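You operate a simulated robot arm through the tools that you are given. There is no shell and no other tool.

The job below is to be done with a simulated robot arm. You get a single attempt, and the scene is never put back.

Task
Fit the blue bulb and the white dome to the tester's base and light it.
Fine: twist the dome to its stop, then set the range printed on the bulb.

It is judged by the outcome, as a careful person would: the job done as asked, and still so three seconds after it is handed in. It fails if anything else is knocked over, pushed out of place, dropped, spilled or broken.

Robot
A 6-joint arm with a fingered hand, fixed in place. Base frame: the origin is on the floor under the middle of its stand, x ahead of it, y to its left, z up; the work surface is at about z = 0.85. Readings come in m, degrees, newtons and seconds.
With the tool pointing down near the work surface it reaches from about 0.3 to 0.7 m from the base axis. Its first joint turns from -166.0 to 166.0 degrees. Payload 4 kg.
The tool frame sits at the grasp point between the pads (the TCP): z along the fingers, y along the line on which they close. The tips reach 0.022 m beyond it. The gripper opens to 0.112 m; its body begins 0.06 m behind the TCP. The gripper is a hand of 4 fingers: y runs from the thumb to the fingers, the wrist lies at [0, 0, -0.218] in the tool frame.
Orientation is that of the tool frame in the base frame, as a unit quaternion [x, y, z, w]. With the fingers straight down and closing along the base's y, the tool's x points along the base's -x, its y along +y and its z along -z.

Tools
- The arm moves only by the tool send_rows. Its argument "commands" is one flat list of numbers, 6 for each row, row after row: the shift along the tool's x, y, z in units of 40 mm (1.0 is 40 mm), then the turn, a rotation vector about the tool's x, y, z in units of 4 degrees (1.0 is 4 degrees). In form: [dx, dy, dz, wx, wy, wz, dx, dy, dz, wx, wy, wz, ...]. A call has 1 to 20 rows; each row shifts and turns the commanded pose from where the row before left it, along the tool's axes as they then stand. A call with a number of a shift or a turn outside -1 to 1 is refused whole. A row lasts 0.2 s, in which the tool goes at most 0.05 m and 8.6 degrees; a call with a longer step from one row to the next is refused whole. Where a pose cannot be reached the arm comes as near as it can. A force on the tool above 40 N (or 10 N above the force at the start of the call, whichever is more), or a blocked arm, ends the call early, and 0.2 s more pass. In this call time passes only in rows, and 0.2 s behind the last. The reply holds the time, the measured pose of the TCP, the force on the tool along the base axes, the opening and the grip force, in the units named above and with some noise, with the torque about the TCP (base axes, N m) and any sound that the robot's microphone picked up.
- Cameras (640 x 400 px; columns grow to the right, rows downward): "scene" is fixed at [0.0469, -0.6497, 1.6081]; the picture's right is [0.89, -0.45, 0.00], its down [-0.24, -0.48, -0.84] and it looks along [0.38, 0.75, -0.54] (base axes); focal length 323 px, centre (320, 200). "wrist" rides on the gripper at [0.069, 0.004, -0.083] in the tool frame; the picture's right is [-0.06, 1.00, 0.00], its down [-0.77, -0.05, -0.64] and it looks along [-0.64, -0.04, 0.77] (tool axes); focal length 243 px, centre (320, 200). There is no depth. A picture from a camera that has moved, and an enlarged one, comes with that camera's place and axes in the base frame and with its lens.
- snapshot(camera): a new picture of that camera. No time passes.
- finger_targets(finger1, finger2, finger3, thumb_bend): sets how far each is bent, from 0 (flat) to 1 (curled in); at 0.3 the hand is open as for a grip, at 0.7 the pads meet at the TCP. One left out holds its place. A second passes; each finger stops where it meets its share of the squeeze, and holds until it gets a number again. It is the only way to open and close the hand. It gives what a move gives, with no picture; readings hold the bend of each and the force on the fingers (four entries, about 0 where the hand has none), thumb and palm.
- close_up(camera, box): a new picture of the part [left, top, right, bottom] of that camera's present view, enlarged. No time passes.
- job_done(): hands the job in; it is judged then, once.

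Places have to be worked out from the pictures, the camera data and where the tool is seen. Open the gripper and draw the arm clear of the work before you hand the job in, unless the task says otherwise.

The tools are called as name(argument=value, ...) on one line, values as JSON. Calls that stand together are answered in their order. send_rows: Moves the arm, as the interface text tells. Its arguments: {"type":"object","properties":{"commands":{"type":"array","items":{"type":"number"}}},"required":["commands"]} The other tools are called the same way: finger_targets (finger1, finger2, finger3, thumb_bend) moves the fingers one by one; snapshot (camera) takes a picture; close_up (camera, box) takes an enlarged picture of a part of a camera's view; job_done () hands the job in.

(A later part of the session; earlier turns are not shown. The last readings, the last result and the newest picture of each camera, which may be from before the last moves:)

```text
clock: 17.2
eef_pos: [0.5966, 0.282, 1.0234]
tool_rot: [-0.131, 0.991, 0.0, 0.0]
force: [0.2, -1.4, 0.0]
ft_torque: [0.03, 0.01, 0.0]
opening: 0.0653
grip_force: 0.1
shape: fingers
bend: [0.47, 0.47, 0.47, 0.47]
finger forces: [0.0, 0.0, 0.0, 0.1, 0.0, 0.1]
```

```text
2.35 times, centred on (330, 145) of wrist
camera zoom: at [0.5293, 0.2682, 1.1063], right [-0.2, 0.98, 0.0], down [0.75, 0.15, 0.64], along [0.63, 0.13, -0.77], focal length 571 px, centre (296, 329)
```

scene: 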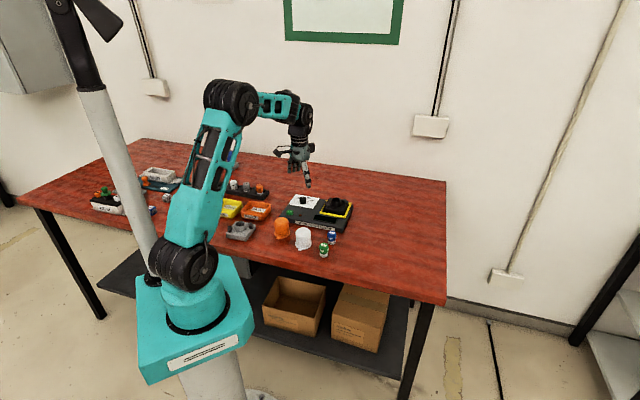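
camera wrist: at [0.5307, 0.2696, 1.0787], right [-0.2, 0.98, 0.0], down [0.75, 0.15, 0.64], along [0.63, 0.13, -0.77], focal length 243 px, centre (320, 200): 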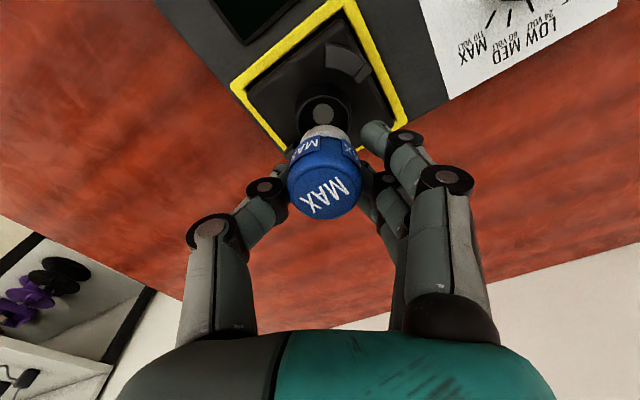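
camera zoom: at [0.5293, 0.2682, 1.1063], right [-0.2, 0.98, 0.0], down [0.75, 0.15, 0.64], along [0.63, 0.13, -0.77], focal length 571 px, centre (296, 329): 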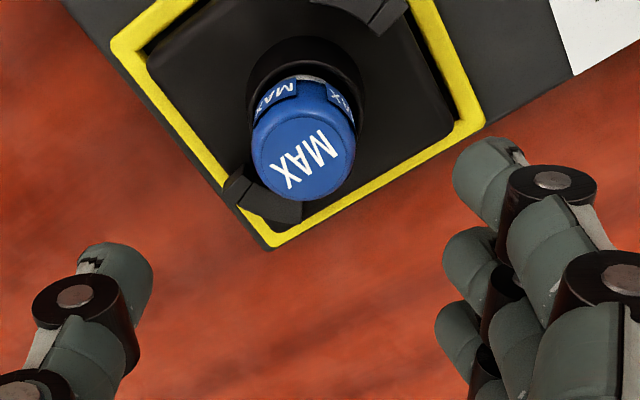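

The bulb stands upright with its top at about z = 0.943, so its bottom is on the contact at about 0.900. To be sure it's seated, I'll close the fingertips and press lightly on its top.

finger_targets(finger1=0.66, finger2=0.68, finger3=0.66, thumb_bend=0.68)

send_rows(commands=[0.01, 0.06, 0.5, 0, 0, 0, 0, 0, 0.2, 0, 0, 0])

snapshot(camera="wrist")

close_up(camera="scene", box=[320, 165, 370, 212])

```text
clock: 18.2
eef_pos: [0.5974, 0.2814, 1.0231]
tool_rot: [-0.131, 0.991, 0.0, 0.0]
force: [0.6, -0.7, 0.5]
ft_torque: [-0.02, -0.01, -0.01]
opening: 0.0151
grip_force: 0.0
shape: fingers
bend: [0.66, 0.68, 0.66, 0.68]
finger forces: [0.0, 0.0, 0.0, 0.0, 0.1, 0.0]
```

```text
clock: 18.8
eef_pos: [0.5976, 0.2832, 0.9938]
tool_rot: [-0.132, 0.991, 0.0, 0.0]
force: [0.0, 0.3, -0.1]
ft_torque: [-0.01, 0.01, -0.01]
opening: 0.0153
grip_force: 0.0
shape: fingers
bend: [0.66, 0.68, 0.66, 0.68]
finger forces: [0.1, 0.1, 0.0, 0.0, 0.1, 0.1]
```

```text
taken
camera wrist: at [0.5284, 0.2699, 1.0781], right [-0.2, 0.98, 0.0], down [0.75, 0.15, 0.64], along [0.63, 0.13, -0.77], focal length 243 px, centre (320, 200)
```

wrist: 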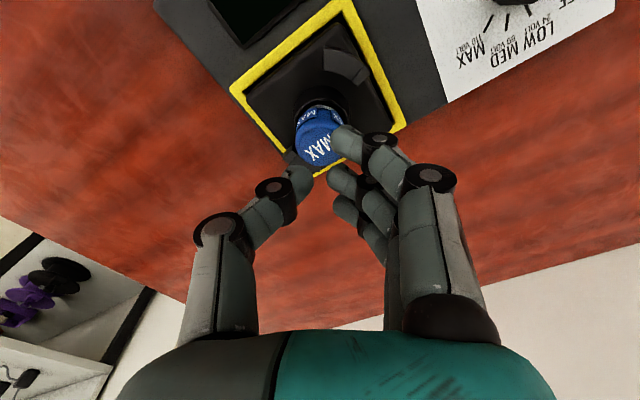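

```text
8.51 times, centred on (345, 188) of scene
camera zoom: at [0.0469, -0.6497, 1.6081], right [0.89, -0.45, 0.0], down [-0.24, -0.48, -0.84], along [0.38, 0.75, -0.54], focal length 2746 px, centre (107, 298)
```

zoom: 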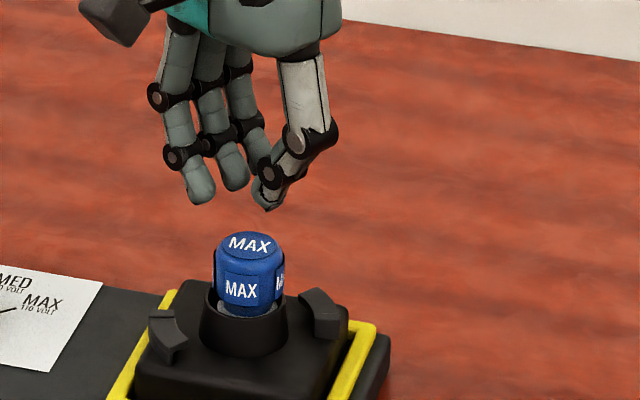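

The fingertips are centred about 3 cm above the bulb. I'll lower them and press in small steps, letting the force limit stop me.

send_rows(commands=[0, 0, 0.25, 0, 0, 0, 0, 0, 0.25, 0, 0, 0, 0, 0, 0.08, 0, 0, 0, 0, 0, 0.05, 0, 0, 0, 0, 0, 0.05, 0, 0, 0, 0, 0, 0.05, 0, 0, 0])

close_up(camera="scene", box=[325, 180, 357, 210])

```text
clock: 20.2
eef_pos: [0.5986, 0.2838, 0.9655]
tool_rot: [-0.131, 0.991, 0.0, 0.001]
force: [-0.7, 1.2, 12.0]
ft_torque: [0.01, -0.03, -0.02]
opening: 0.0155
grip_force: 6.0
shape: fingers
bend: [0.66, 0.7, 0.66, 0.68]
finger forces: [0.0, 7.1, 0.0, 0.1, 4.9, 0.1]
```

```text
13.33 times, centred on (341, 195) of scene
camera zoom: at [0.0469, -0.6497, 1.6081], right [0.89, -0.45, 0.0], down [-0.24, -0.48, -0.84], along [0.38, 0.75, -0.54], focal length 4302 px, centre (40, 267)
```

zoom: 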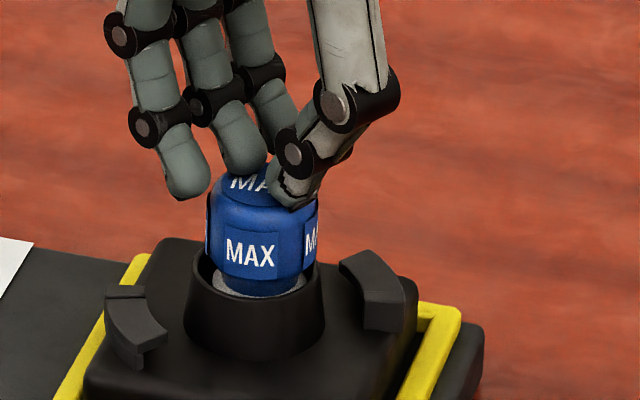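

The bulb took 12 N without moving, so it is seated. Now I raise the hand, open it for the dome, and move above the white dome with a slight extra turn so the fingers clear the orange dome and the green bulb.

send_rows(commands=[0, 0, -0.5, 0, 0, 0, 0, 0, -0.9, 0, 0, 0, 0, 0, -0.4, 0, 0, 0])

finger_targets(finger1=0.41, finger2=0.41, finger3=0.41, thumb_bend=0.41)

send_rows(commands=[0.799, -0.207, 0, 0, 0, 0, 0.799, -0.207, 0, 0, 0, 0, 0.799, -0.207, 0, 0, 0, 0, 0.799, -0.207, 0, 0, 0, 0, 0.799, -0.207, 0, 0, 0, 0, 0.799, -0.207, 0, 0, 0, 0, 0.799, -0.207, 0, 0, 0, 0, 0, 0, 0, 0, 0, -0.94, 0, 0, 0, 0, 0, -0.94, 0, 0, 0, 0, 0, -0.94, 0, 0, 0, 0, 0, -0.94])

snapshot(camera="wrist")

close_up(camera="scene", box=[260, 180, 380, 260])

```text
clock: 21.0
eef_pos: [0.5976, 0.2826, 1.038]
tool_rot: [-0.131, 0.991, 0.0, 0.001]
force: [0.6, 0.4, -0.1]
ft_torque: [-0.03, -0.05, -0.01]
opening: 0.0153
grip_force: 0.0
shape: fingers
bend: [0.66, 0.68, 0.66, 0.68]
finger forces: [0.1, 0.1, 0.0, 0.0, 0.0, 0.0]
```

```text
clock: 22.0
eef_pos: [0.5971, 0.2834, 1.0366]
tool_rot: [-0.13, 0.992, 0.0, 0.001]
force: [-0.9, -0.5, -0.1]
ft_torque: [0.02, 0.01, 0.01]
opening: 0.0824
grip_force: 0.2
shape: fingers
bend: [0.41, 0.41, 0.41, 0.41]
finger forces: [0.1, 0.0, 0.1, 0.0, 0.0, 0.1]
```

```text
clock: 24.4
eef_pos: [0.3964, 0.1672, 1.0357]
tool_rot: [-0.26, 0.966, 0.0, 0.0]
force: [0.0, 0.1, -0.6]
ft_torque: [0.05, -0.02, -0.03]
opening: 0.0816
grip_force: 0.1
shape: fingers
bend: [0.41, 0.41, 0.41, 0.41]
finger forces: [0.0, 0.0, 0.1, 0.0, 0.1, 0.0]
```

```text
taken
camera wrist: at [0.3344, 0.1377, 1.1207], right [-0.45, 0.89, 0.0], down [0.69, 0.34, 0.64], along [0.57, 0.29, -0.77], focal length 243 px, centre (320, 200)
```

wrist: 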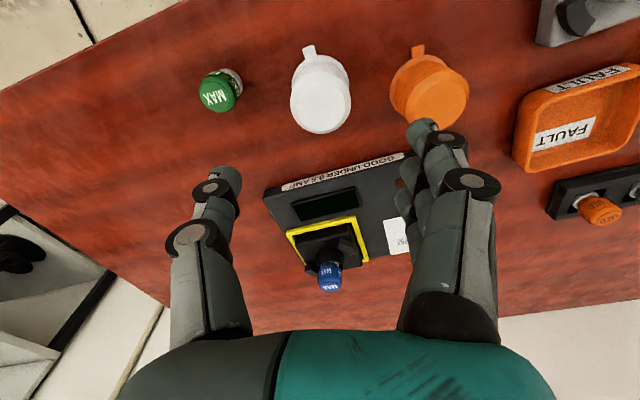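

```text
5.00 times, centred on (320, 220) of scene
camera zoom: at [0.0469, -0.6497, 1.6081], right [0.89, -0.45, 0.0], down [-0.24, -0.48, -0.84], along [0.38, 0.75, -0.54], focal length 1613 px, centre (320, 100)
```

zoom: 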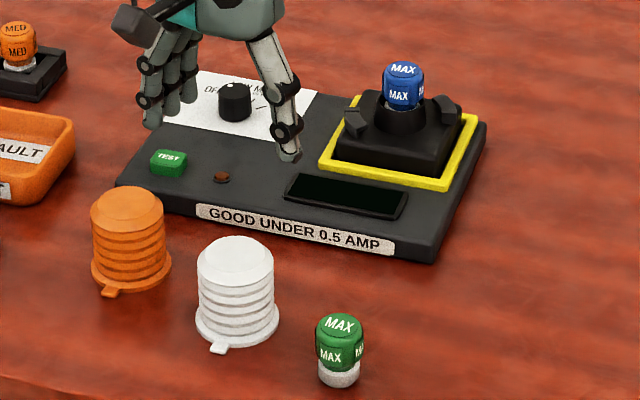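

Everything else is undisturbed and the hand is above the white dome. I'll zoom in to pin down the dome's centre and its tabs.

close_up(camera="wrist", box=[240, 30, 420, 160])

close_up(camera="scene", box=[285, 220, 335, 255])

```text
3.08 times, centred on (330, 95) of wrist
camera zoom: at [0.3344, 0.1377, 1.1207], right [-0.45, 0.89, 0.0], down [0.69, 0.34, 0.64], along [0.57, 0.29, -0.77], focal length 746 px, centre (289, 523)
```

zoom: 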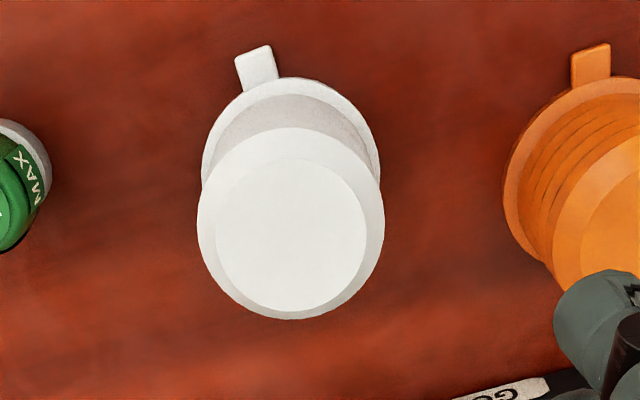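

```text
11.43 times, centred on (310, 238) of scene
camera zoom: at [0.0469, -0.6497, 1.6081], right [0.89, -0.45, 0.0], down [-0.24, -0.48, -0.84], along [0.38, 0.75, -0.54], focal length 3687 px, centre (434, -229)
```

zoom: 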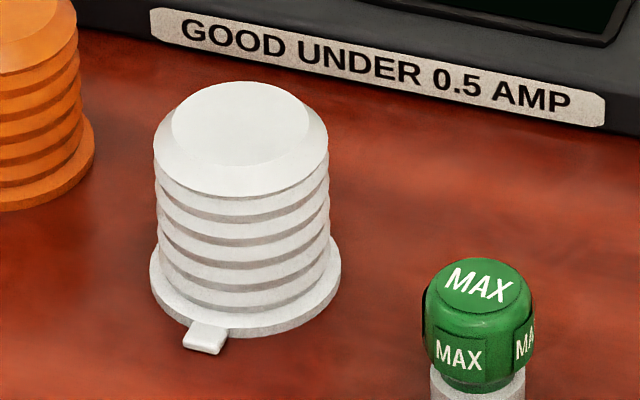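

The dome's centre is at (0.397, 0.170), within about 1 mm of the TCP, and its tabs are at about 45°/225°. I'll descend around it, checking partway.

send_rows(commands=[-0.03, 0.01, 0.8, 0, 0, 0, 0, 0, 0.8, 0, 0, 0, 0, 0, 0.7, 0, 0, 0])

snapshot(camera="wrist")

close_up(camera="scene", box=[260, 190, 350, 260])

```text
clock: 25.2
eef_pos: [0.3967, 0.17, 0.9468]
tool_rot: [-0.26, 0.966, -0.001, 0.0]
force: [-0.5, -0.1, 0.6]
ft_torque: [0.02, 0.0, 0.0]
opening: 0.0821
grip_force: 0.0
shape: fingers
bend: [0.41, 0.41, 0.41, 0.41]
finger forces: [0.0, 0.0, 0.0, 0.0, 0.0, 0.1]
```

```text
taken
camera wrist: at [0.3345, 0.1395, 1.0299], right [-0.45, 0.9, 0.0], down [0.69, 0.34, 0.64], along [0.57, 0.29, -0.77], focal length 243 px, centre (320, 200)
```

wrist: 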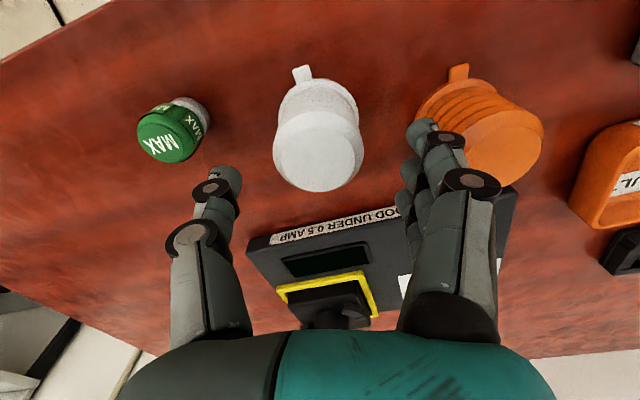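

```text
5.71 times, centred on (305, 225) of scene
camera zoom: at [0.0469, -0.6497, 1.6081], right [0.89, -0.45, 0.0], down [-0.24, -0.48, -0.84], along [0.38, 0.75, -0.54], focal length 1844 px, centre (406, 57)
```

zoom: 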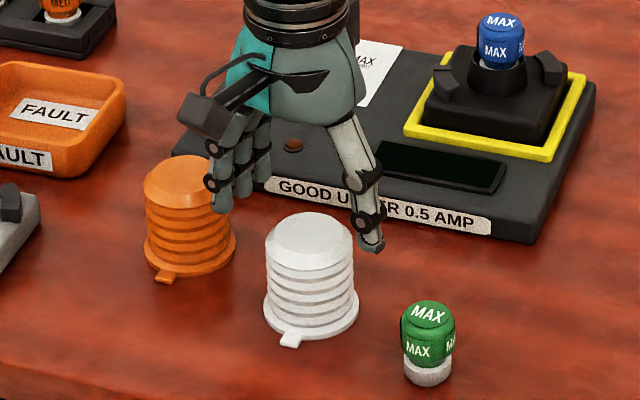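

Finger 1 clears the orange dome by about 1.5 cm and the thumb clears the green bulb. I'll go down the last 56 mm to grip height.

send_rows(commands=[0, 0, 0.5, 0, 0, 0, 0, 0, 0.5, 0, 0, 0, 0, 0, 0.4, 0, 0, 0])

snapshot(camera="wrist")

close_up(camera="scene", box=[270, 200, 340, 255])

```text
clock: 26.0
eef_pos: [0.3963, 0.1692, 0.891]
tool_rot: [-0.26, 0.966, 0.001, 0.0]
force: [-0.6, 1.1, 0.0]
ft_torque: [0.03, -0.01, 0.02]
opening: 0.082
grip_force: 0.0
shape: fingers
bend: [0.41, 0.41, 0.41, 0.41]
finger forces: [0.1, 0.0, 0.0, 0.1, 0.0, 0.1]
```

```text
taken
camera wrist: at [0.3345, 0.1389, 0.9747], right [-0.45, 0.9, 0.0], down [0.69, 0.34, 0.64], along [0.57, 0.29, -0.77], focal length 243 px, centre (320, 200)
```

wrist: 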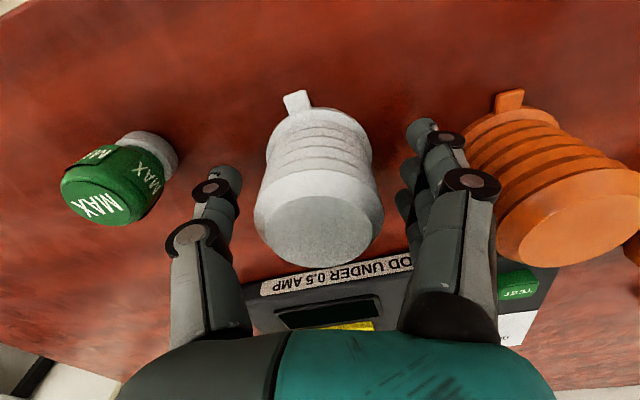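

```text
7.27 times, centred on (305, 228) of scene
camera zoom: at [0.0469, -0.6497, 1.6081], right [0.89, -0.45, 0.0], down [-0.24, -0.48, -0.84], along [0.38, 0.75, -0.54], focal length 2346 px, centre (429, 0)
```

zoom: 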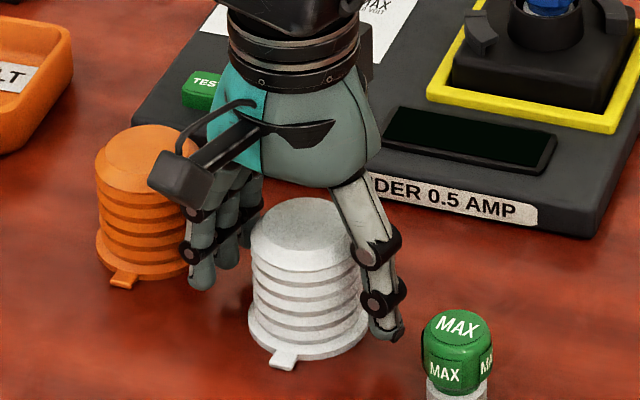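

The dome is between the thumb and the three fingers with the tips above its flange. I'll close the fingers on it.

finger_targets(finger1=0.6, finger2=0.65, finger3=0.6, thumb_bend=0.65)

snapshot(camera="wrist")

close_up(camera="scene", box=[270, 200, 340, 255])

```text
clock: 27.0
eef_pos: [0.3971, 0.1701, 0.8918]
tool_rot: [-0.26, 0.966, -0.001, -0.001]
force: [-0.6, 0.2, 0.1]
ft_torque: [0.0, 0.01, 0.01]
opening: 0.0432
grip_force: 11.4
shape: fingers
bend: [0.57, 0.54, 0.56, 0.59]
finger forces: [2.2, 6.7, 2.7, 0.0, 11.3, 0.0]
```

```text
taken
camera wrist: at [0.3345, 0.139, 0.9749], right [-0.45, 0.9, 0.0], down [0.69, 0.34, 0.64], along [0.57, 0.29, -0.77], focal length 243 px, centre (320, 200)
```

wrist: 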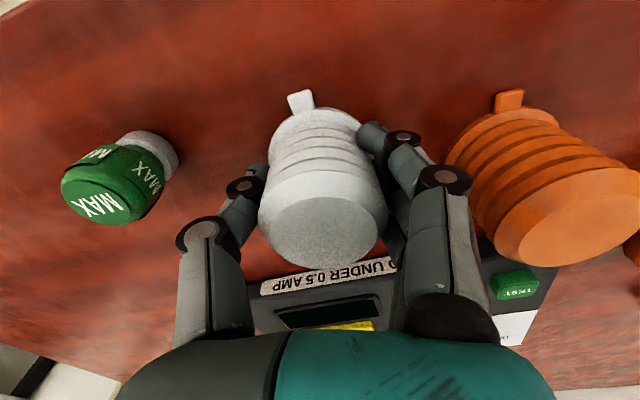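

```text
7.27 times, centred on (305, 228) of scene
camera zoom: at [0.0469, -0.6497, 1.6081], right [0.89, -0.45, 0.0], down [-0.24, -0.48, -0.84], along [0.38, 0.75, -0.54], focal length 2346 px, centre (429, 0)
```

zoom: 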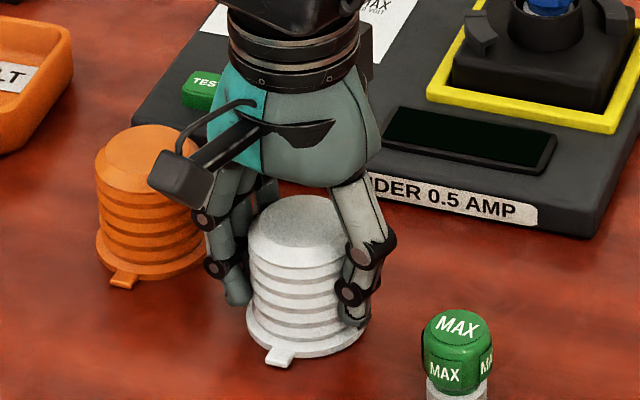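

All three fingers and the thumb are on the dome with 11 N of grip, and it hasn't tilted. I'll lift it.

send_rows(commands=[0, 0, -0.25, 0, 0, 0, 0, 0, -0.7, 0, 0, 0, 0, 0, -0.9, 0, 0, 0, 0, 0, -0.9, 0, 0, 0])

snapshot(camera="wrist")

close_up(camera="scene", box=[260, 170, 350, 255])

```text
clock: 28.0
eef_pos: [0.3978, 0.1705, 1.0]
tool_rot: [-0.26, 0.966, 0.0, -0.001]
force: [0.9, -0.3, -0.2]
ft_torque: [0.01, 0.0, -0.01]
opening: 0.0428
grip_force: 11.5
shape: fingers
bend: [0.57, 0.54, 0.56, 0.59]
finger forces: [2.2, 6.9, 2.8, 0.1, 11.2, 0.0]
```

```text
taken
camera wrist: at [0.3361, 0.1409, 1.084], right [-0.45, 0.9, 0.0], down [0.69, 0.34, 0.64], along [0.57, 0.29, -0.77], focal length 243 px, centre (320, 200)
```

wrist: 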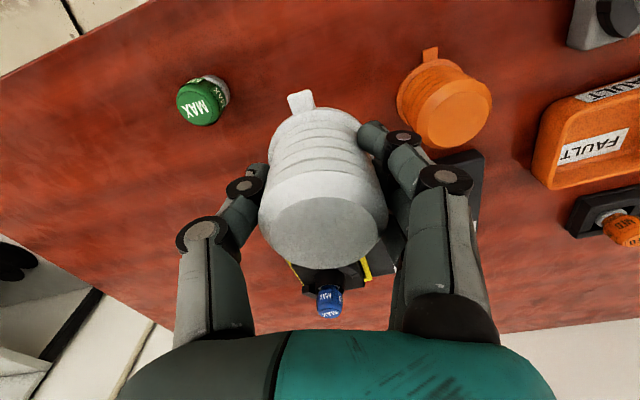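

```text
4.71 times, centred on (305, 212) of scene
camera zoom: at [0.0469, -0.6497, 1.6081], right [0.89, -0.45, 0.0], down [-0.24, -0.48, -0.84], along [0.38, 0.75, -0.54], focal length 1518 px, centre (391, 141)
```

zoom: 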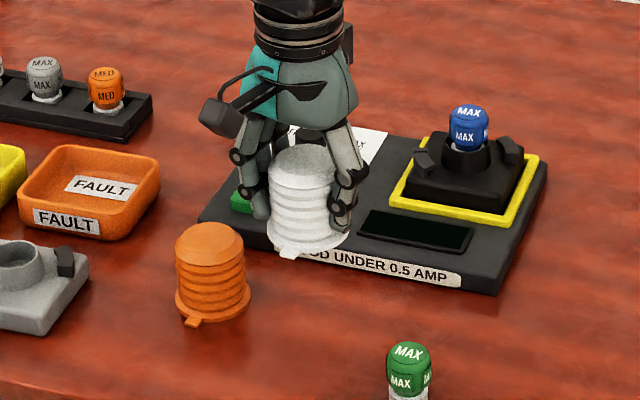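

The dome is held firmly and level. I'll zoom in to see exactly where it sits in the hand before carrying it over.

close_up(camera="wrist", box=[230, 70, 420, 280])

close_up(camera="scene", box=[300, 190, 340, 230])

```text
1.90 times, centred on (325, 175) of wrist
camera zoom: at [0.3361, 0.1409, 1.084], right [-0.45, 0.9, 0.0], down [0.69, 0.34, 0.64], along [0.57, 0.29, -0.77], focal length 462 px, centre (310, 248)
```

zoom: 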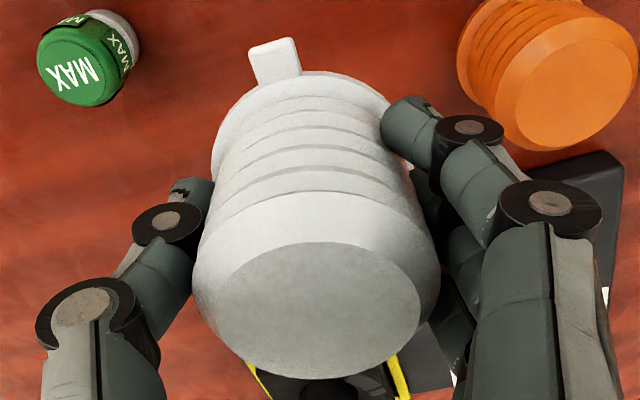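

```text
10.00 times, centred on (320, 210) of scene
camera zoom: at [0.0469, -0.6497, 1.6081], right [0.89, -0.45, 0.0], down [-0.24, -0.48, -0.84], along [0.38, 0.75, -0.54], focal length 3226 px, centre (320, 100)
```

zoom: 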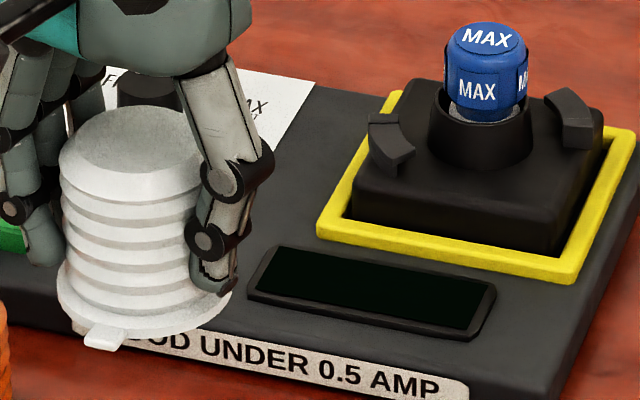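

The dome's axis is within about 1 mm of the TCP, with its bottom 41.5 mm below. I'll carry it over the bulb at a height that clears the bulb's top.

send_rows(commands=[0, 0, -0.5, 0, 0, 0, -0.8, -0.003, 0, 0, 0, 0, -0.8, -0.003, 0, 0, 0, 0, -0.8, -0.003, 0, 0, 0, 0, -0.8, -0.003, 0, 0, 0, 0, -0.8, -0.003, 0, 0, 0, 0, -0.8, -0.003, 0, 0, 0, 0, -0.8, -0.003, 0, 0, 0, 0])

snapshot(camera="wrist")

close_up(camera="scene", box=[315, 160, 370, 215])

```text
clock: 29.8
eef_pos: [0.5922, 0.2819, 1.0173]
tool_rot: [-0.26, 0.966, 0.0, -0.001]
force: [-0.5, 0.4, -0.3]
ft_torque: [0.0, -0.01, -0.02]
opening: 0.0428
grip_force: 11.8
shape: fingers
bend: [0.57, 0.54, 0.56, 0.59]
finger forces: [2.2, 6.9, 3.1, 0.1, 10.9, 0.0]
```

```text
taken
camera wrist: at [0.53, 0.2515, 1.1013], right [-0.45, 0.9, 0.0], down [0.69, 0.34, 0.64], along [0.57, 0.29, -0.77], focal length 243 px, centre (320, 200)
```

wrist: 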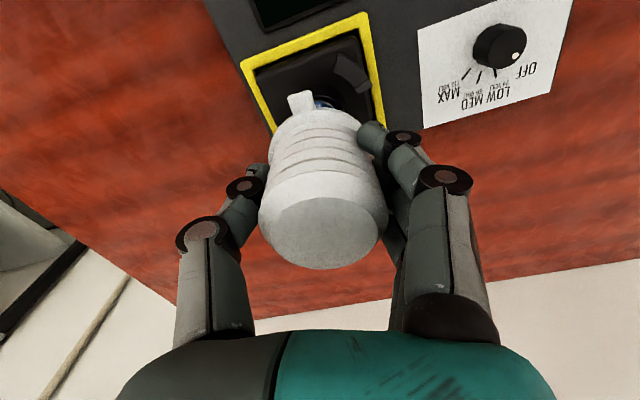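

```text
7.27 times, centred on (342, 188) of scene
camera zoom: at [0.0469, -0.6497, 1.6081], right [0.89, -0.45, 0.0], down [-0.24, -0.48, -0.84], along [0.38, 0.75, -0.54], focal length 2346 px, centre (156, 291)
```

zoom: 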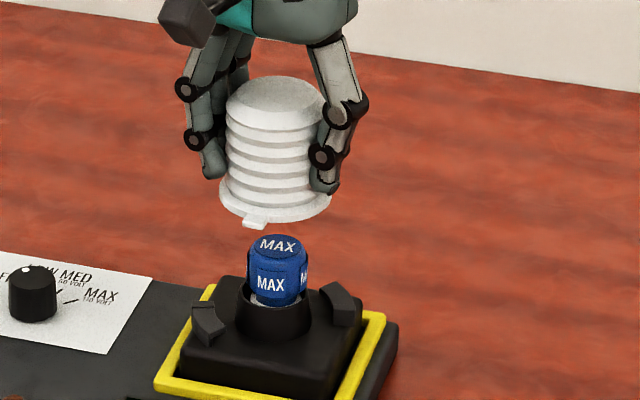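

The dome is above the bulb. I'll enlarge both views to check alignment in both directions.

close_up(camera="wrist", box=[230, 30, 410, 190])

close_up(camera="scene", box=[322, 168, 362, 213])

```text
2.50 times, centred on (320, 110) of wrist
camera zoom: at [0.53, 0.2515, 1.1013], right [-0.45, 0.9, 0.0], down [0.69, 0.34, 0.64], along [0.57, 0.29, -0.77], focal length 606 px, centre (320, 425)
```

zoom: 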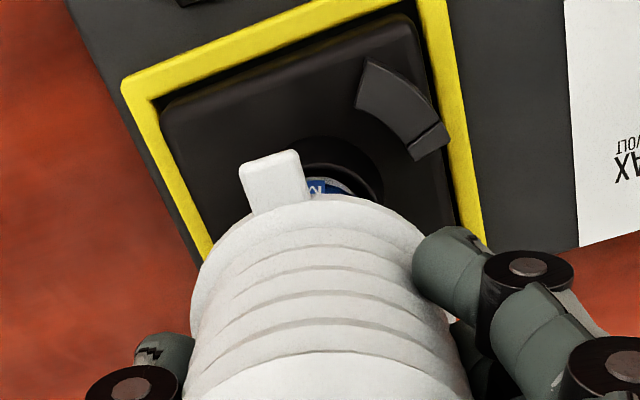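

```text
8.89 times, centred on (342, 190) of scene
camera zoom: at [0.0469, -0.6497, 1.6081], right [0.89, -0.45, 0.0], down [-0.24, -0.48, -0.84], along [0.38, 0.75, -0.54], focal length 2868 px, centre (124, 284)
```

zoom: 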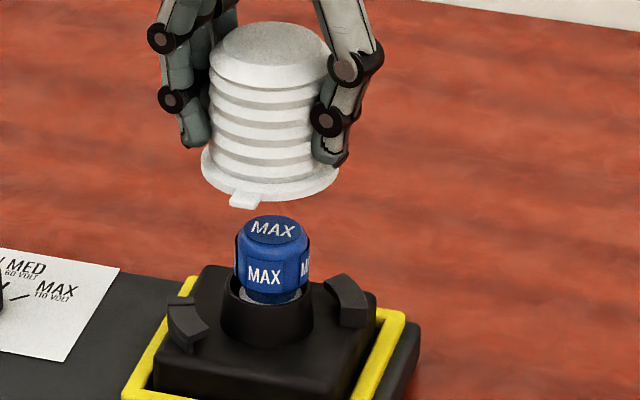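

The dome's axis is about 2 mm short of the tube axis in x and y. I'll correct that while lowering to just above the bulb, then re-check.

send_rows(commands=[-0.068, 0.018, 0.3, 0, 0, 0, 0, 0, 0.3, 0, 0, 0])

close_up(camera="wrist", box=[230, 30, 410, 190])

close_up(camera="scene", box=[322, 172, 358, 212])

```text
clock: 30.4
eef_pos: [0.5942, 0.2849, 0.9927]
tool_rot: [-0.26, 0.966, 0.0, 0.001]
force: [-0.2, 0.2, -0.9]
ft_torque: [0.03, -0.01, 0.01]
opening: 0.0428
grip_force: 11.5
shape: fingers
bend: [0.57, 0.54, 0.56, 0.59]
finger forces: [2.2, 6.9, 3.0, 0.0, 10.9, 0.0]
```

```text
2.50 times, centred on (320, 110) of wrist
camera zoom: at [0.5312, 0.2538, 1.0776], right [-0.44, 0.9, 0.0], down [0.69, 0.34, 0.64], along [0.57, 0.29, -0.77], focal length 606 px, centre (320, 425)
```

zoom: 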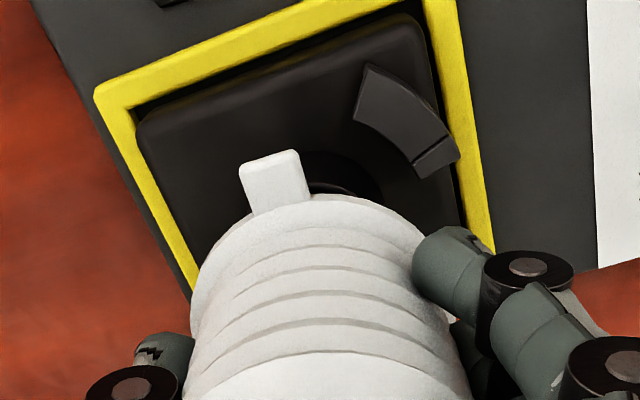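

```text
10.00 times, centred on (340, 192) of scene
camera zoom: at [0.0469, -0.6497, 1.6081], right [0.89, -0.45, 0.0], down [-0.24, -0.48, -0.84], along [0.38, 0.75, -0.54], focal length 3226 px, centre (120, 280)
```

zoom: 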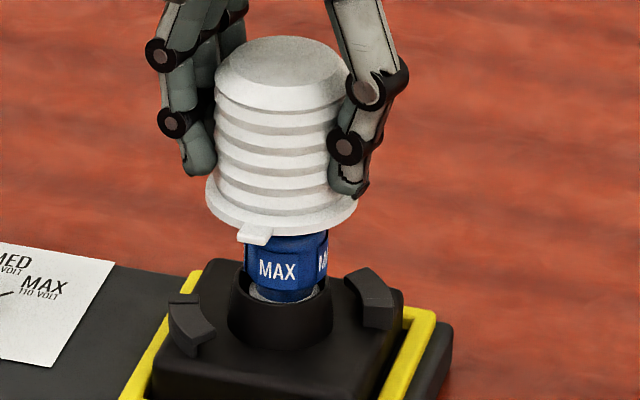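

The dome is now within about 1 mm of the tube axis. I'll make one small correction and lower it over the bulb in modest steps, watching the force.

send_rows(commands=[-0.018, -0.02, 0.15, 0, 0, 0, 0, 0, 0.2, 0, 0, 0, 0, 0, 0.2, 0, 0, 0, 0, 0, 0.2, 0, 0, 0])

close_up(camera="wrist", box=[230, 30, 410, 190])

close_up(camera="scene", box=[322, 172, 358, 212])

```text
clock: 31.4
eef_pos: [0.5944, 0.2834, 0.9645]
tool_rot: [-0.26, 0.966, 0.0, 0.0]
force: [-0.5, -0.1, -0.4]
ft_torque: [-0.02, -0.01, -0.01]
opening: 0.0428
grip_force: 11.6
shape: fingers
bend: [0.57, 0.54, 0.56, 0.59]
finger forces: [2.2, 7.1, 3.1, 0.0, 10.8, 0.0]
```

```text
2.50 times, centred on (320, 110) of wrist
camera zoom: at [0.5323, 0.2526, 1.0489], right [-0.45, 0.9, 0.0], down [0.69, 0.34, 0.64], along [0.57, 0.29, -0.77], focal length 606 px, centre (320, 425)
```

zoom: 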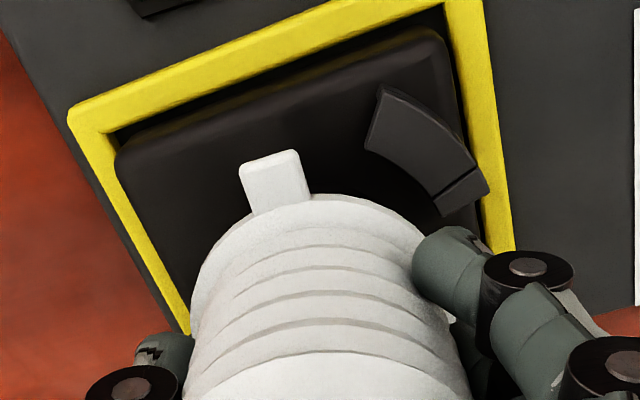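

```text
10.00 times, centred on (340, 192) of scene
camera zoom: at [0.0469, -0.6497, 1.6081], right [0.89, -0.45, 0.0], down [-0.24, -0.48, -0.84], along [0.38, 0.75, -0.54], focal length 3226 px, centre (120, 280)
```

zoom: 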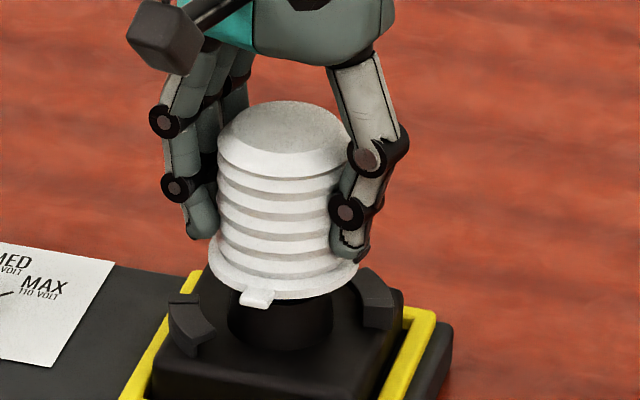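

The dome is over the bulb and there is still no contact force. The hooks' tops are about 12 mm below where the fingertips will end up. I'll keep lowering in small steps until the flange seats.

send_rows(commands=[0, 0, 0.15, 0, 0, 0, 0, 0, 0.15, 0, 0, 0, 0, 0, 0.15, 0, 0, 0, 0, 0, 0.05, 0, 0, 0])

close_up(camera="wrist", box=[230, 30, 410, 190])

close_up(camera="scene", box=[322, 172, 358, 212])

```text
clock: 32.4
eef_pos: [0.5948, 0.2832, 0.9457]
tool_rot: [-0.26, 0.966, 0.001, 0.0]
force: [0.0, 0.0, -0.6]
ft_torque: [0.04, -0.01, 0.0]
opening: 0.0428
grip_force: 11.4
shape: fingers
bend: [0.57, 0.54, 0.56, 0.59]
finger forces: [2.0, 6.9, 3.1, 0.0, 10.7, 0.1]
```

```text
2.50 times, centred on (320, 110) of wrist
camera zoom: at [0.5323, 0.253, 1.0289], right [-0.45, 0.9, 0.0], down [0.69, 0.34, 0.64], along [0.58, 0.29, -0.77], focal length 606 px, centre (320, 425)
```

zoom: 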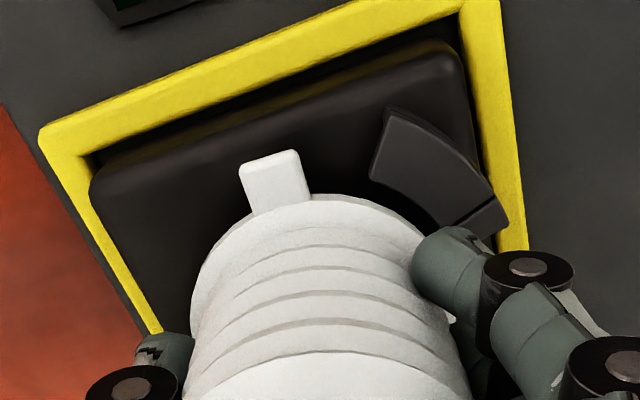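

```text
10.00 times, centred on (340, 192) of scene
camera zoom: at [0.0469, -0.6497, 1.6081], right [0.89, -0.45, 0.0], down [-0.24, -0.48, -0.84], along [0.38, 0.75, -0.54], focal length 3226 px, centre (120, 280)
```

zoom: 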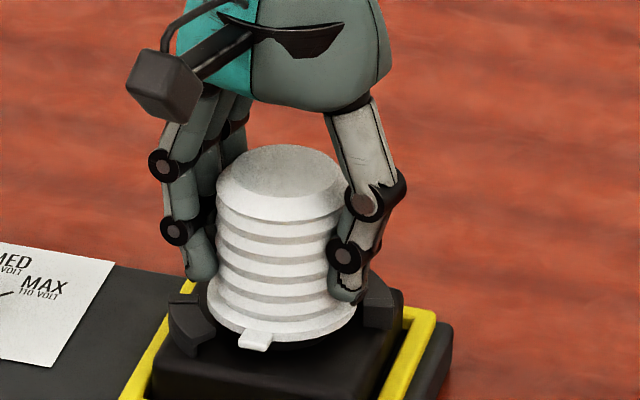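

Still no contact, with the dome's bottom at about 0.904. I'll go down in 2 mm steps to find the seat.

send_rows(commands=[0, 0, 0.05, 0, 0, 0, 0, 0, 0.05, 0, 0, 0, 0, 0, 0.05, 0, 0, 0, 0, 0, 0.04, 0, 0, 0])

close_up(camera="scene", box=[322, 172, 358, 212])

close_up(camera="wrist", box=[230, 30, 410, 190])

```text
clock: 33.4
eef_pos: [0.5955, 0.284, 0.9371]
tool_rot: [-0.26, 0.966, 0.0, 0.0]
force: [-0.2, 0.2, -0.6]
ft_torque: [0.03, 0.01, 0.01]
opening: 0.0425
grip_force: 11.7
shape: fingers
bend: [0.57, 0.54, 0.56, 0.59]
finger forces: [2.1, 6.9, 3.1, 0.0, 10.8, 0.0]
```

```text
10.00 times, centred on (340, 192) of scene
camera zoom: at [0.0469, -0.6497, 1.6081], right [0.89, -0.45, 0.0], down [-0.24, -0.48, -0.84], along [0.38, 0.75, -0.54], focal length 3226 px, centre (120, 280)
```

zoom: 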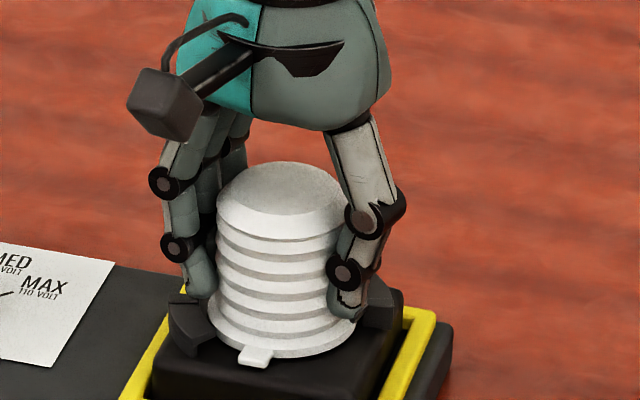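

```text
2.50 times, centred on (320, 110) of wrist
camera zoom: at [0.5323, 0.2526, 1.0212], right [-0.45, 0.9, 0.0], down [0.69, 0.34, 0.64], along [0.57, 0.29, -0.77], focal length 606 px, centre (320, 425)
```

zoom: 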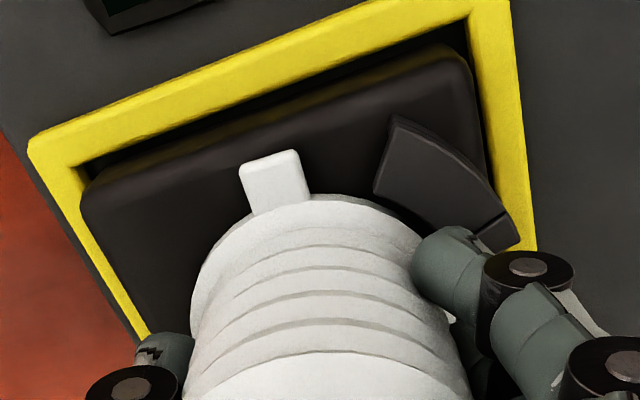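

Still free at about 0.8955. I'll continue in 1–1.5 mm steps until the force shows the seat.

send_rows(commands=[0, 0, 0.03, 0, 0, 0, 0, 0, 0.03, 0, 0, 0, 0, 0, 0.03, 0, 0, 0])

close_up(camera="scene", box=[322, 182, 358, 212])

close_up(camera="wrist", box=[230, 30, 410, 190])

```text
clock: 34.2
eef_pos: [0.595, 0.2833, 0.9345]
tool_rot: [-0.26, 0.966, 0.0, 0.001]
force: [-0.7, 0.2, 13.1]
ft_torque: [0.11, 0.1, 0.01]
opening: 0.0424
grip_force: 12.6
shape: fingers
bend: [0.58, 0.56, 0.57, 0.59]
finger forces: [2.7, 7.8, 3.4, 0.0, 12.0, 0.0]
```

```text
13.33 times, centred on (340, 197) of scene
camera zoom: at [0.0469, -0.6497, 1.6081], right [0.89, -0.45, 0.0], down [-0.24, -0.48, -0.84], along [0.38, 0.75, -0.54], focal length 4302 px, centre (53, 240)
```

zoom: 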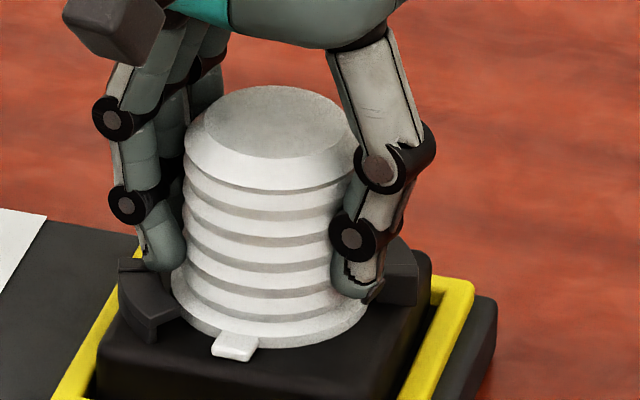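

```text
2.50 times, centred on (320, 110) of wrist
camera zoom: at [0.5324, 0.2524, 1.0184], right [-0.45, 0.9, 0.0], down [0.68, 0.34, 0.64], along [0.58, 0.29, -0.76], focal length 606 px, centre (320, 425)
```

zoom: 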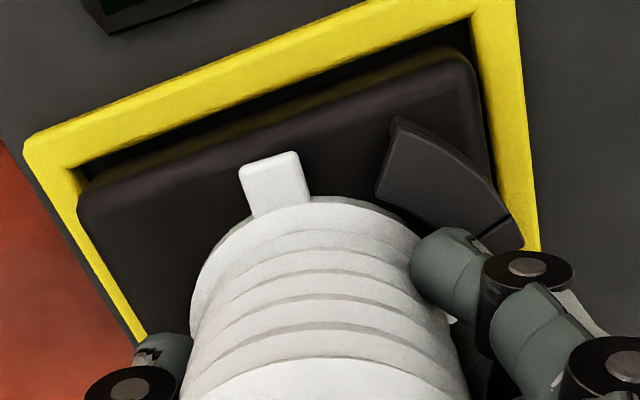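

The flange is seated: 13 N up, with the dome's bottom at about 0.893. I'll ease off under a millimetre and begin twisting clockwise (positive about tool z).

send_rows(commands=[0, 0, -0.02, 0, 0, 0, 0, 0, 0, 0, 0, 0.6, 0, 0, 0, 0, 0, 0.9, 0, 0, 0, 0, 0, 0.9, 0, 0, 0, 0, 0, 0.9, 0, 0, 0, 0, 0, 0.9])

close_up(camera="scene", box=[322, 182, 358, 212])

close_up(camera="wrist", box=[230, 30, 410, 190])

```text
clock: 35.6
eef_pos: [0.5939, 0.2821, 0.9338]
tool_rot: [-0.115, 0.993, -0.001, 0.0]
force: [-0.9, -0.7, 10.8]
ft_torque: [0.08, 0.04, 0.14]
opening: 0.0428
grip_force: 12.8
shape: fingers
bend: [0.58, 0.56, 0.57, 0.6]
finger forces: [3.0, 8.1, 2.9, 0.0, 12.7, 0.0]
```

```text
13.33 times, centred on (340, 197) of scene
camera zoom: at [0.0469, -0.6497, 1.6081], right [0.89, -0.45, 0.0], down [-0.24, -0.48, -0.84], along [0.38, 0.75, -0.54], focal length 4302 px, centre (53, 240)
```

zoom: 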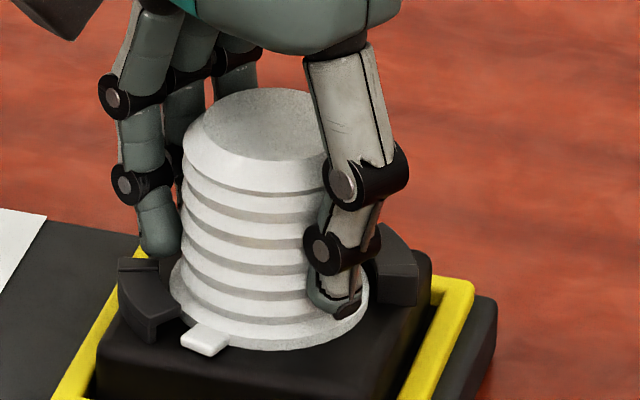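

```text
2.50 times, centred on (320, 110) of wrist
camera zoom: at [0.525, 0.2719, 1.0183], right [-0.17, 0.99, 0.0], down [0.76, 0.13, 0.64], along [0.63, 0.11, -0.77], focal length 606 px, centre (320, 425)
```

zoom: 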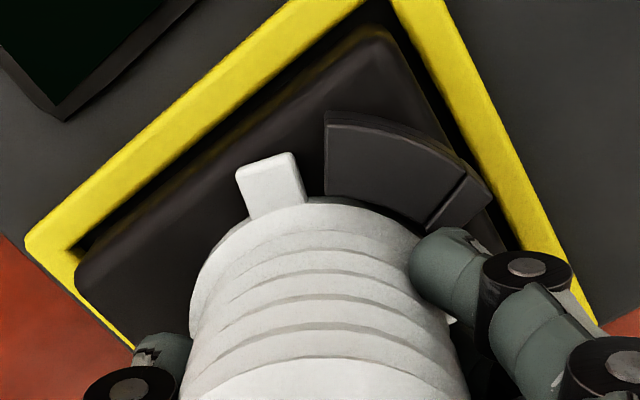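

The dome turns with the hand and the tab is heading for the hook's open end. I'll ease the down-force a little more and keep twisting.

send_rows(commands=[0, 0, -0.012, 0, 0, 0.6, 0, 0, 0, 0, 0, 0.8, 0, 0, 0, 0, 0, 0.8, 0, 0, 0, 0, 0, 0.8])

close_up(camera="scene", box=[322, 182, 358, 212])

close_up(camera="wrist", box=[230, 30, 410, 190])

```text
clock: 36.6
eef_pos: [0.5945, 0.2827, 0.9355]
tool_rot: [-0.011, 1.0, 0.0, 0.001]
force: [0.0, 0.5, 4.6]
ft_torque: [0.06, 0.04, 0.06]
opening: 0.0426
grip_force: 12.3
shape: fingers
bend: [0.58, 0.56, 0.57, 0.6]
finger forces: [2.7, 7.8, 3.2, 0.0, 11.7, 0.0]
```

```text
13.33 times, centred on (340, 197) of scene
camera zoom: at [0.0469, -0.6497, 1.6081], right [0.89, -0.45, 0.0], down [-0.24, -0.48, -0.84], along [0.38, 0.75, -0.54], focal length 4302 px, centre (53, 240)
```

zoom: 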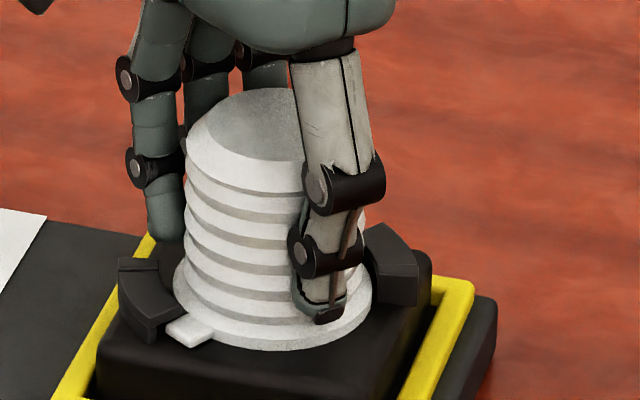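

```text
2.50 times, centred on (320, 110) of wrist
camera zoom: at [0.5248, 0.2864, 1.0189], right [0.04, 1.0, 0.0], down [0.77, -0.03, 0.64], along [0.64, -0.03, -0.77], focal length 606 px, centre (320, 425)
```

zoom: 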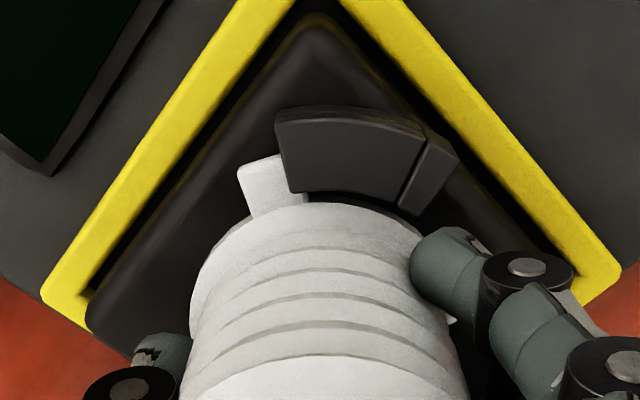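

The tab is sliding under the hook plate. I'll continue clockwise and watch for the stop.

send_rows(commands=[0, 0, 0, 0, 0, 0.8, 0, 0, 0, 0, 0, 0.8, 0, 0, 0, 0, 0, 0.8, 0, 0, 0, 0, 0, 0.8, 0, 0, 0, 0, 0, 0.8])

close_up(camera="scene", box=[322, 182, 358, 212])

close_up(camera="wrist", box=[230, 30, 410, 190])

```text
clock: 37.8
eef_pos: [0.594, 0.2836, 0.935]
tool_rot: [0.129, 0.992, 0.0, 0.0]
force: [0.1, 0.4, 1.5]
ft_torque: [0.05, 0.02, 0.02]
opening: 0.0425
grip_force: 12.0
shape: fingers
bend: [0.58, 0.56, 0.57, 0.6]
finger forces: [2.4, 7.6, 3.3, 0.1, 11.3, 0.0]
```

```text
13.33 times, centred on (340, 197) of scene
camera zoom: at [0.0469, -0.6497, 1.6081], right [0.89, -0.45, 0.0], down [-0.24, -0.48, -0.84], along [0.38, 0.75, -0.54], focal length 4302 px, centre (53, 240)
```

zoom: 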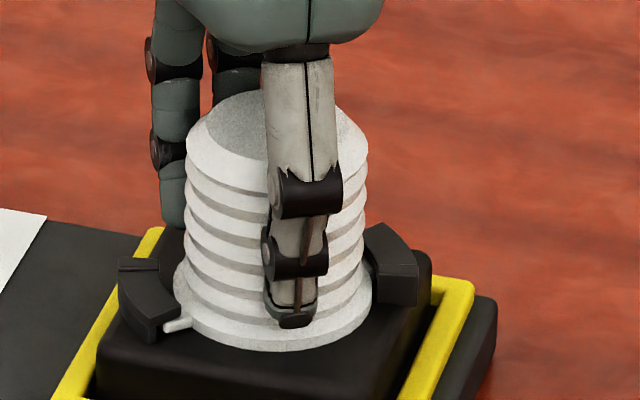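

```text
2.50 times, centred on (320, 110) of wrist
camera zoom: at [0.528, 0.3058, 1.0191], right [0.32, 0.95, 0.0], down [0.73, -0.24, 0.64], along [0.61, -0.2, -0.77], focal length 606 px, centre (320, 425)
```

zoom: 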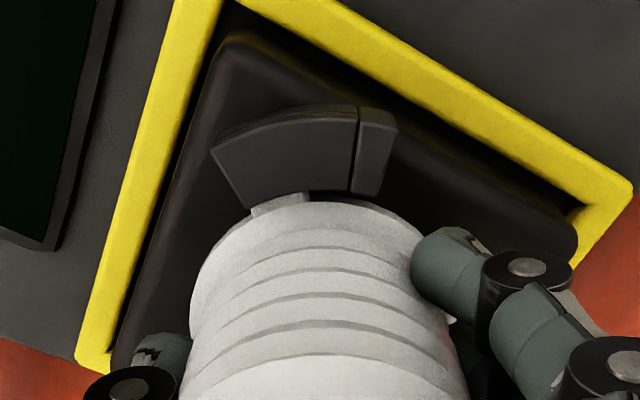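

The tab is well under the plate and the stop block is about 20° ahead. I'll continue in smaller increments and watch the torque.

send_rows(commands=[0, 0, 0, 0, 0, 0.7, 0, 0, 0, 0, 0, 0.7, 0, 0, 0, 0, 0, 0.7, 0, 0, 0, 0, 0, 0.6])

close_up(camera="scene", box=[322, 182, 358, 212])

close_up(camera="wrist", box=[230, 30, 410, 190])

```text
clock: 38.8
eef_pos: [0.596, 0.284, 0.9342]
tool_rot: [0.221, 0.975, 0.0, 0.0]
force: [0.4, 1.2, 1.1]
ft_torque: [0.09, -0.04, 0.06]
opening: 0.0426
grip_force: 11.9
shape: fingers
bend: [0.57, 0.56, 0.57, 0.6]
finger forces: [2.8, 8.1, 3.5, 0.0, 10.2, 0.0]
```

```text
13.33 times, centred on (340, 197) of scene
camera zoom: at [0.0469, -0.6497, 1.6081], right [0.89, -0.45, 0.0], down [-0.24, -0.48, -0.84], along [0.38, 0.75, -0.54], focal length 4302 px, centre (53, 240)
```

zoom: 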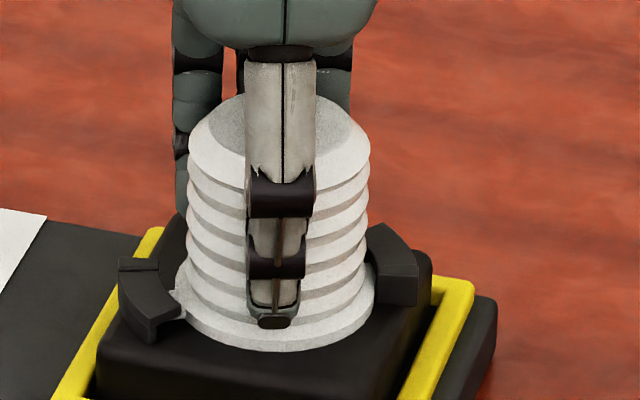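

```text
2.50 times, centred on (320, 110) of wrist
camera zoom: at [0.5337, 0.3176, 1.0191], right [0.49, 0.87, 0.0], down [0.67, -0.37, 0.64], along [0.56, -0.31, -0.77], focal length 606 px, centre (320, 425)
```

zoom: 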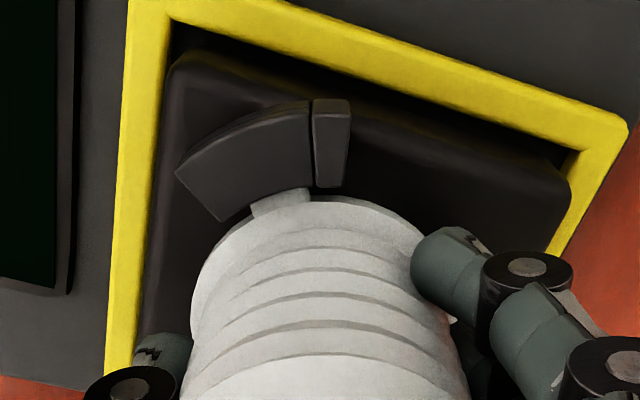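

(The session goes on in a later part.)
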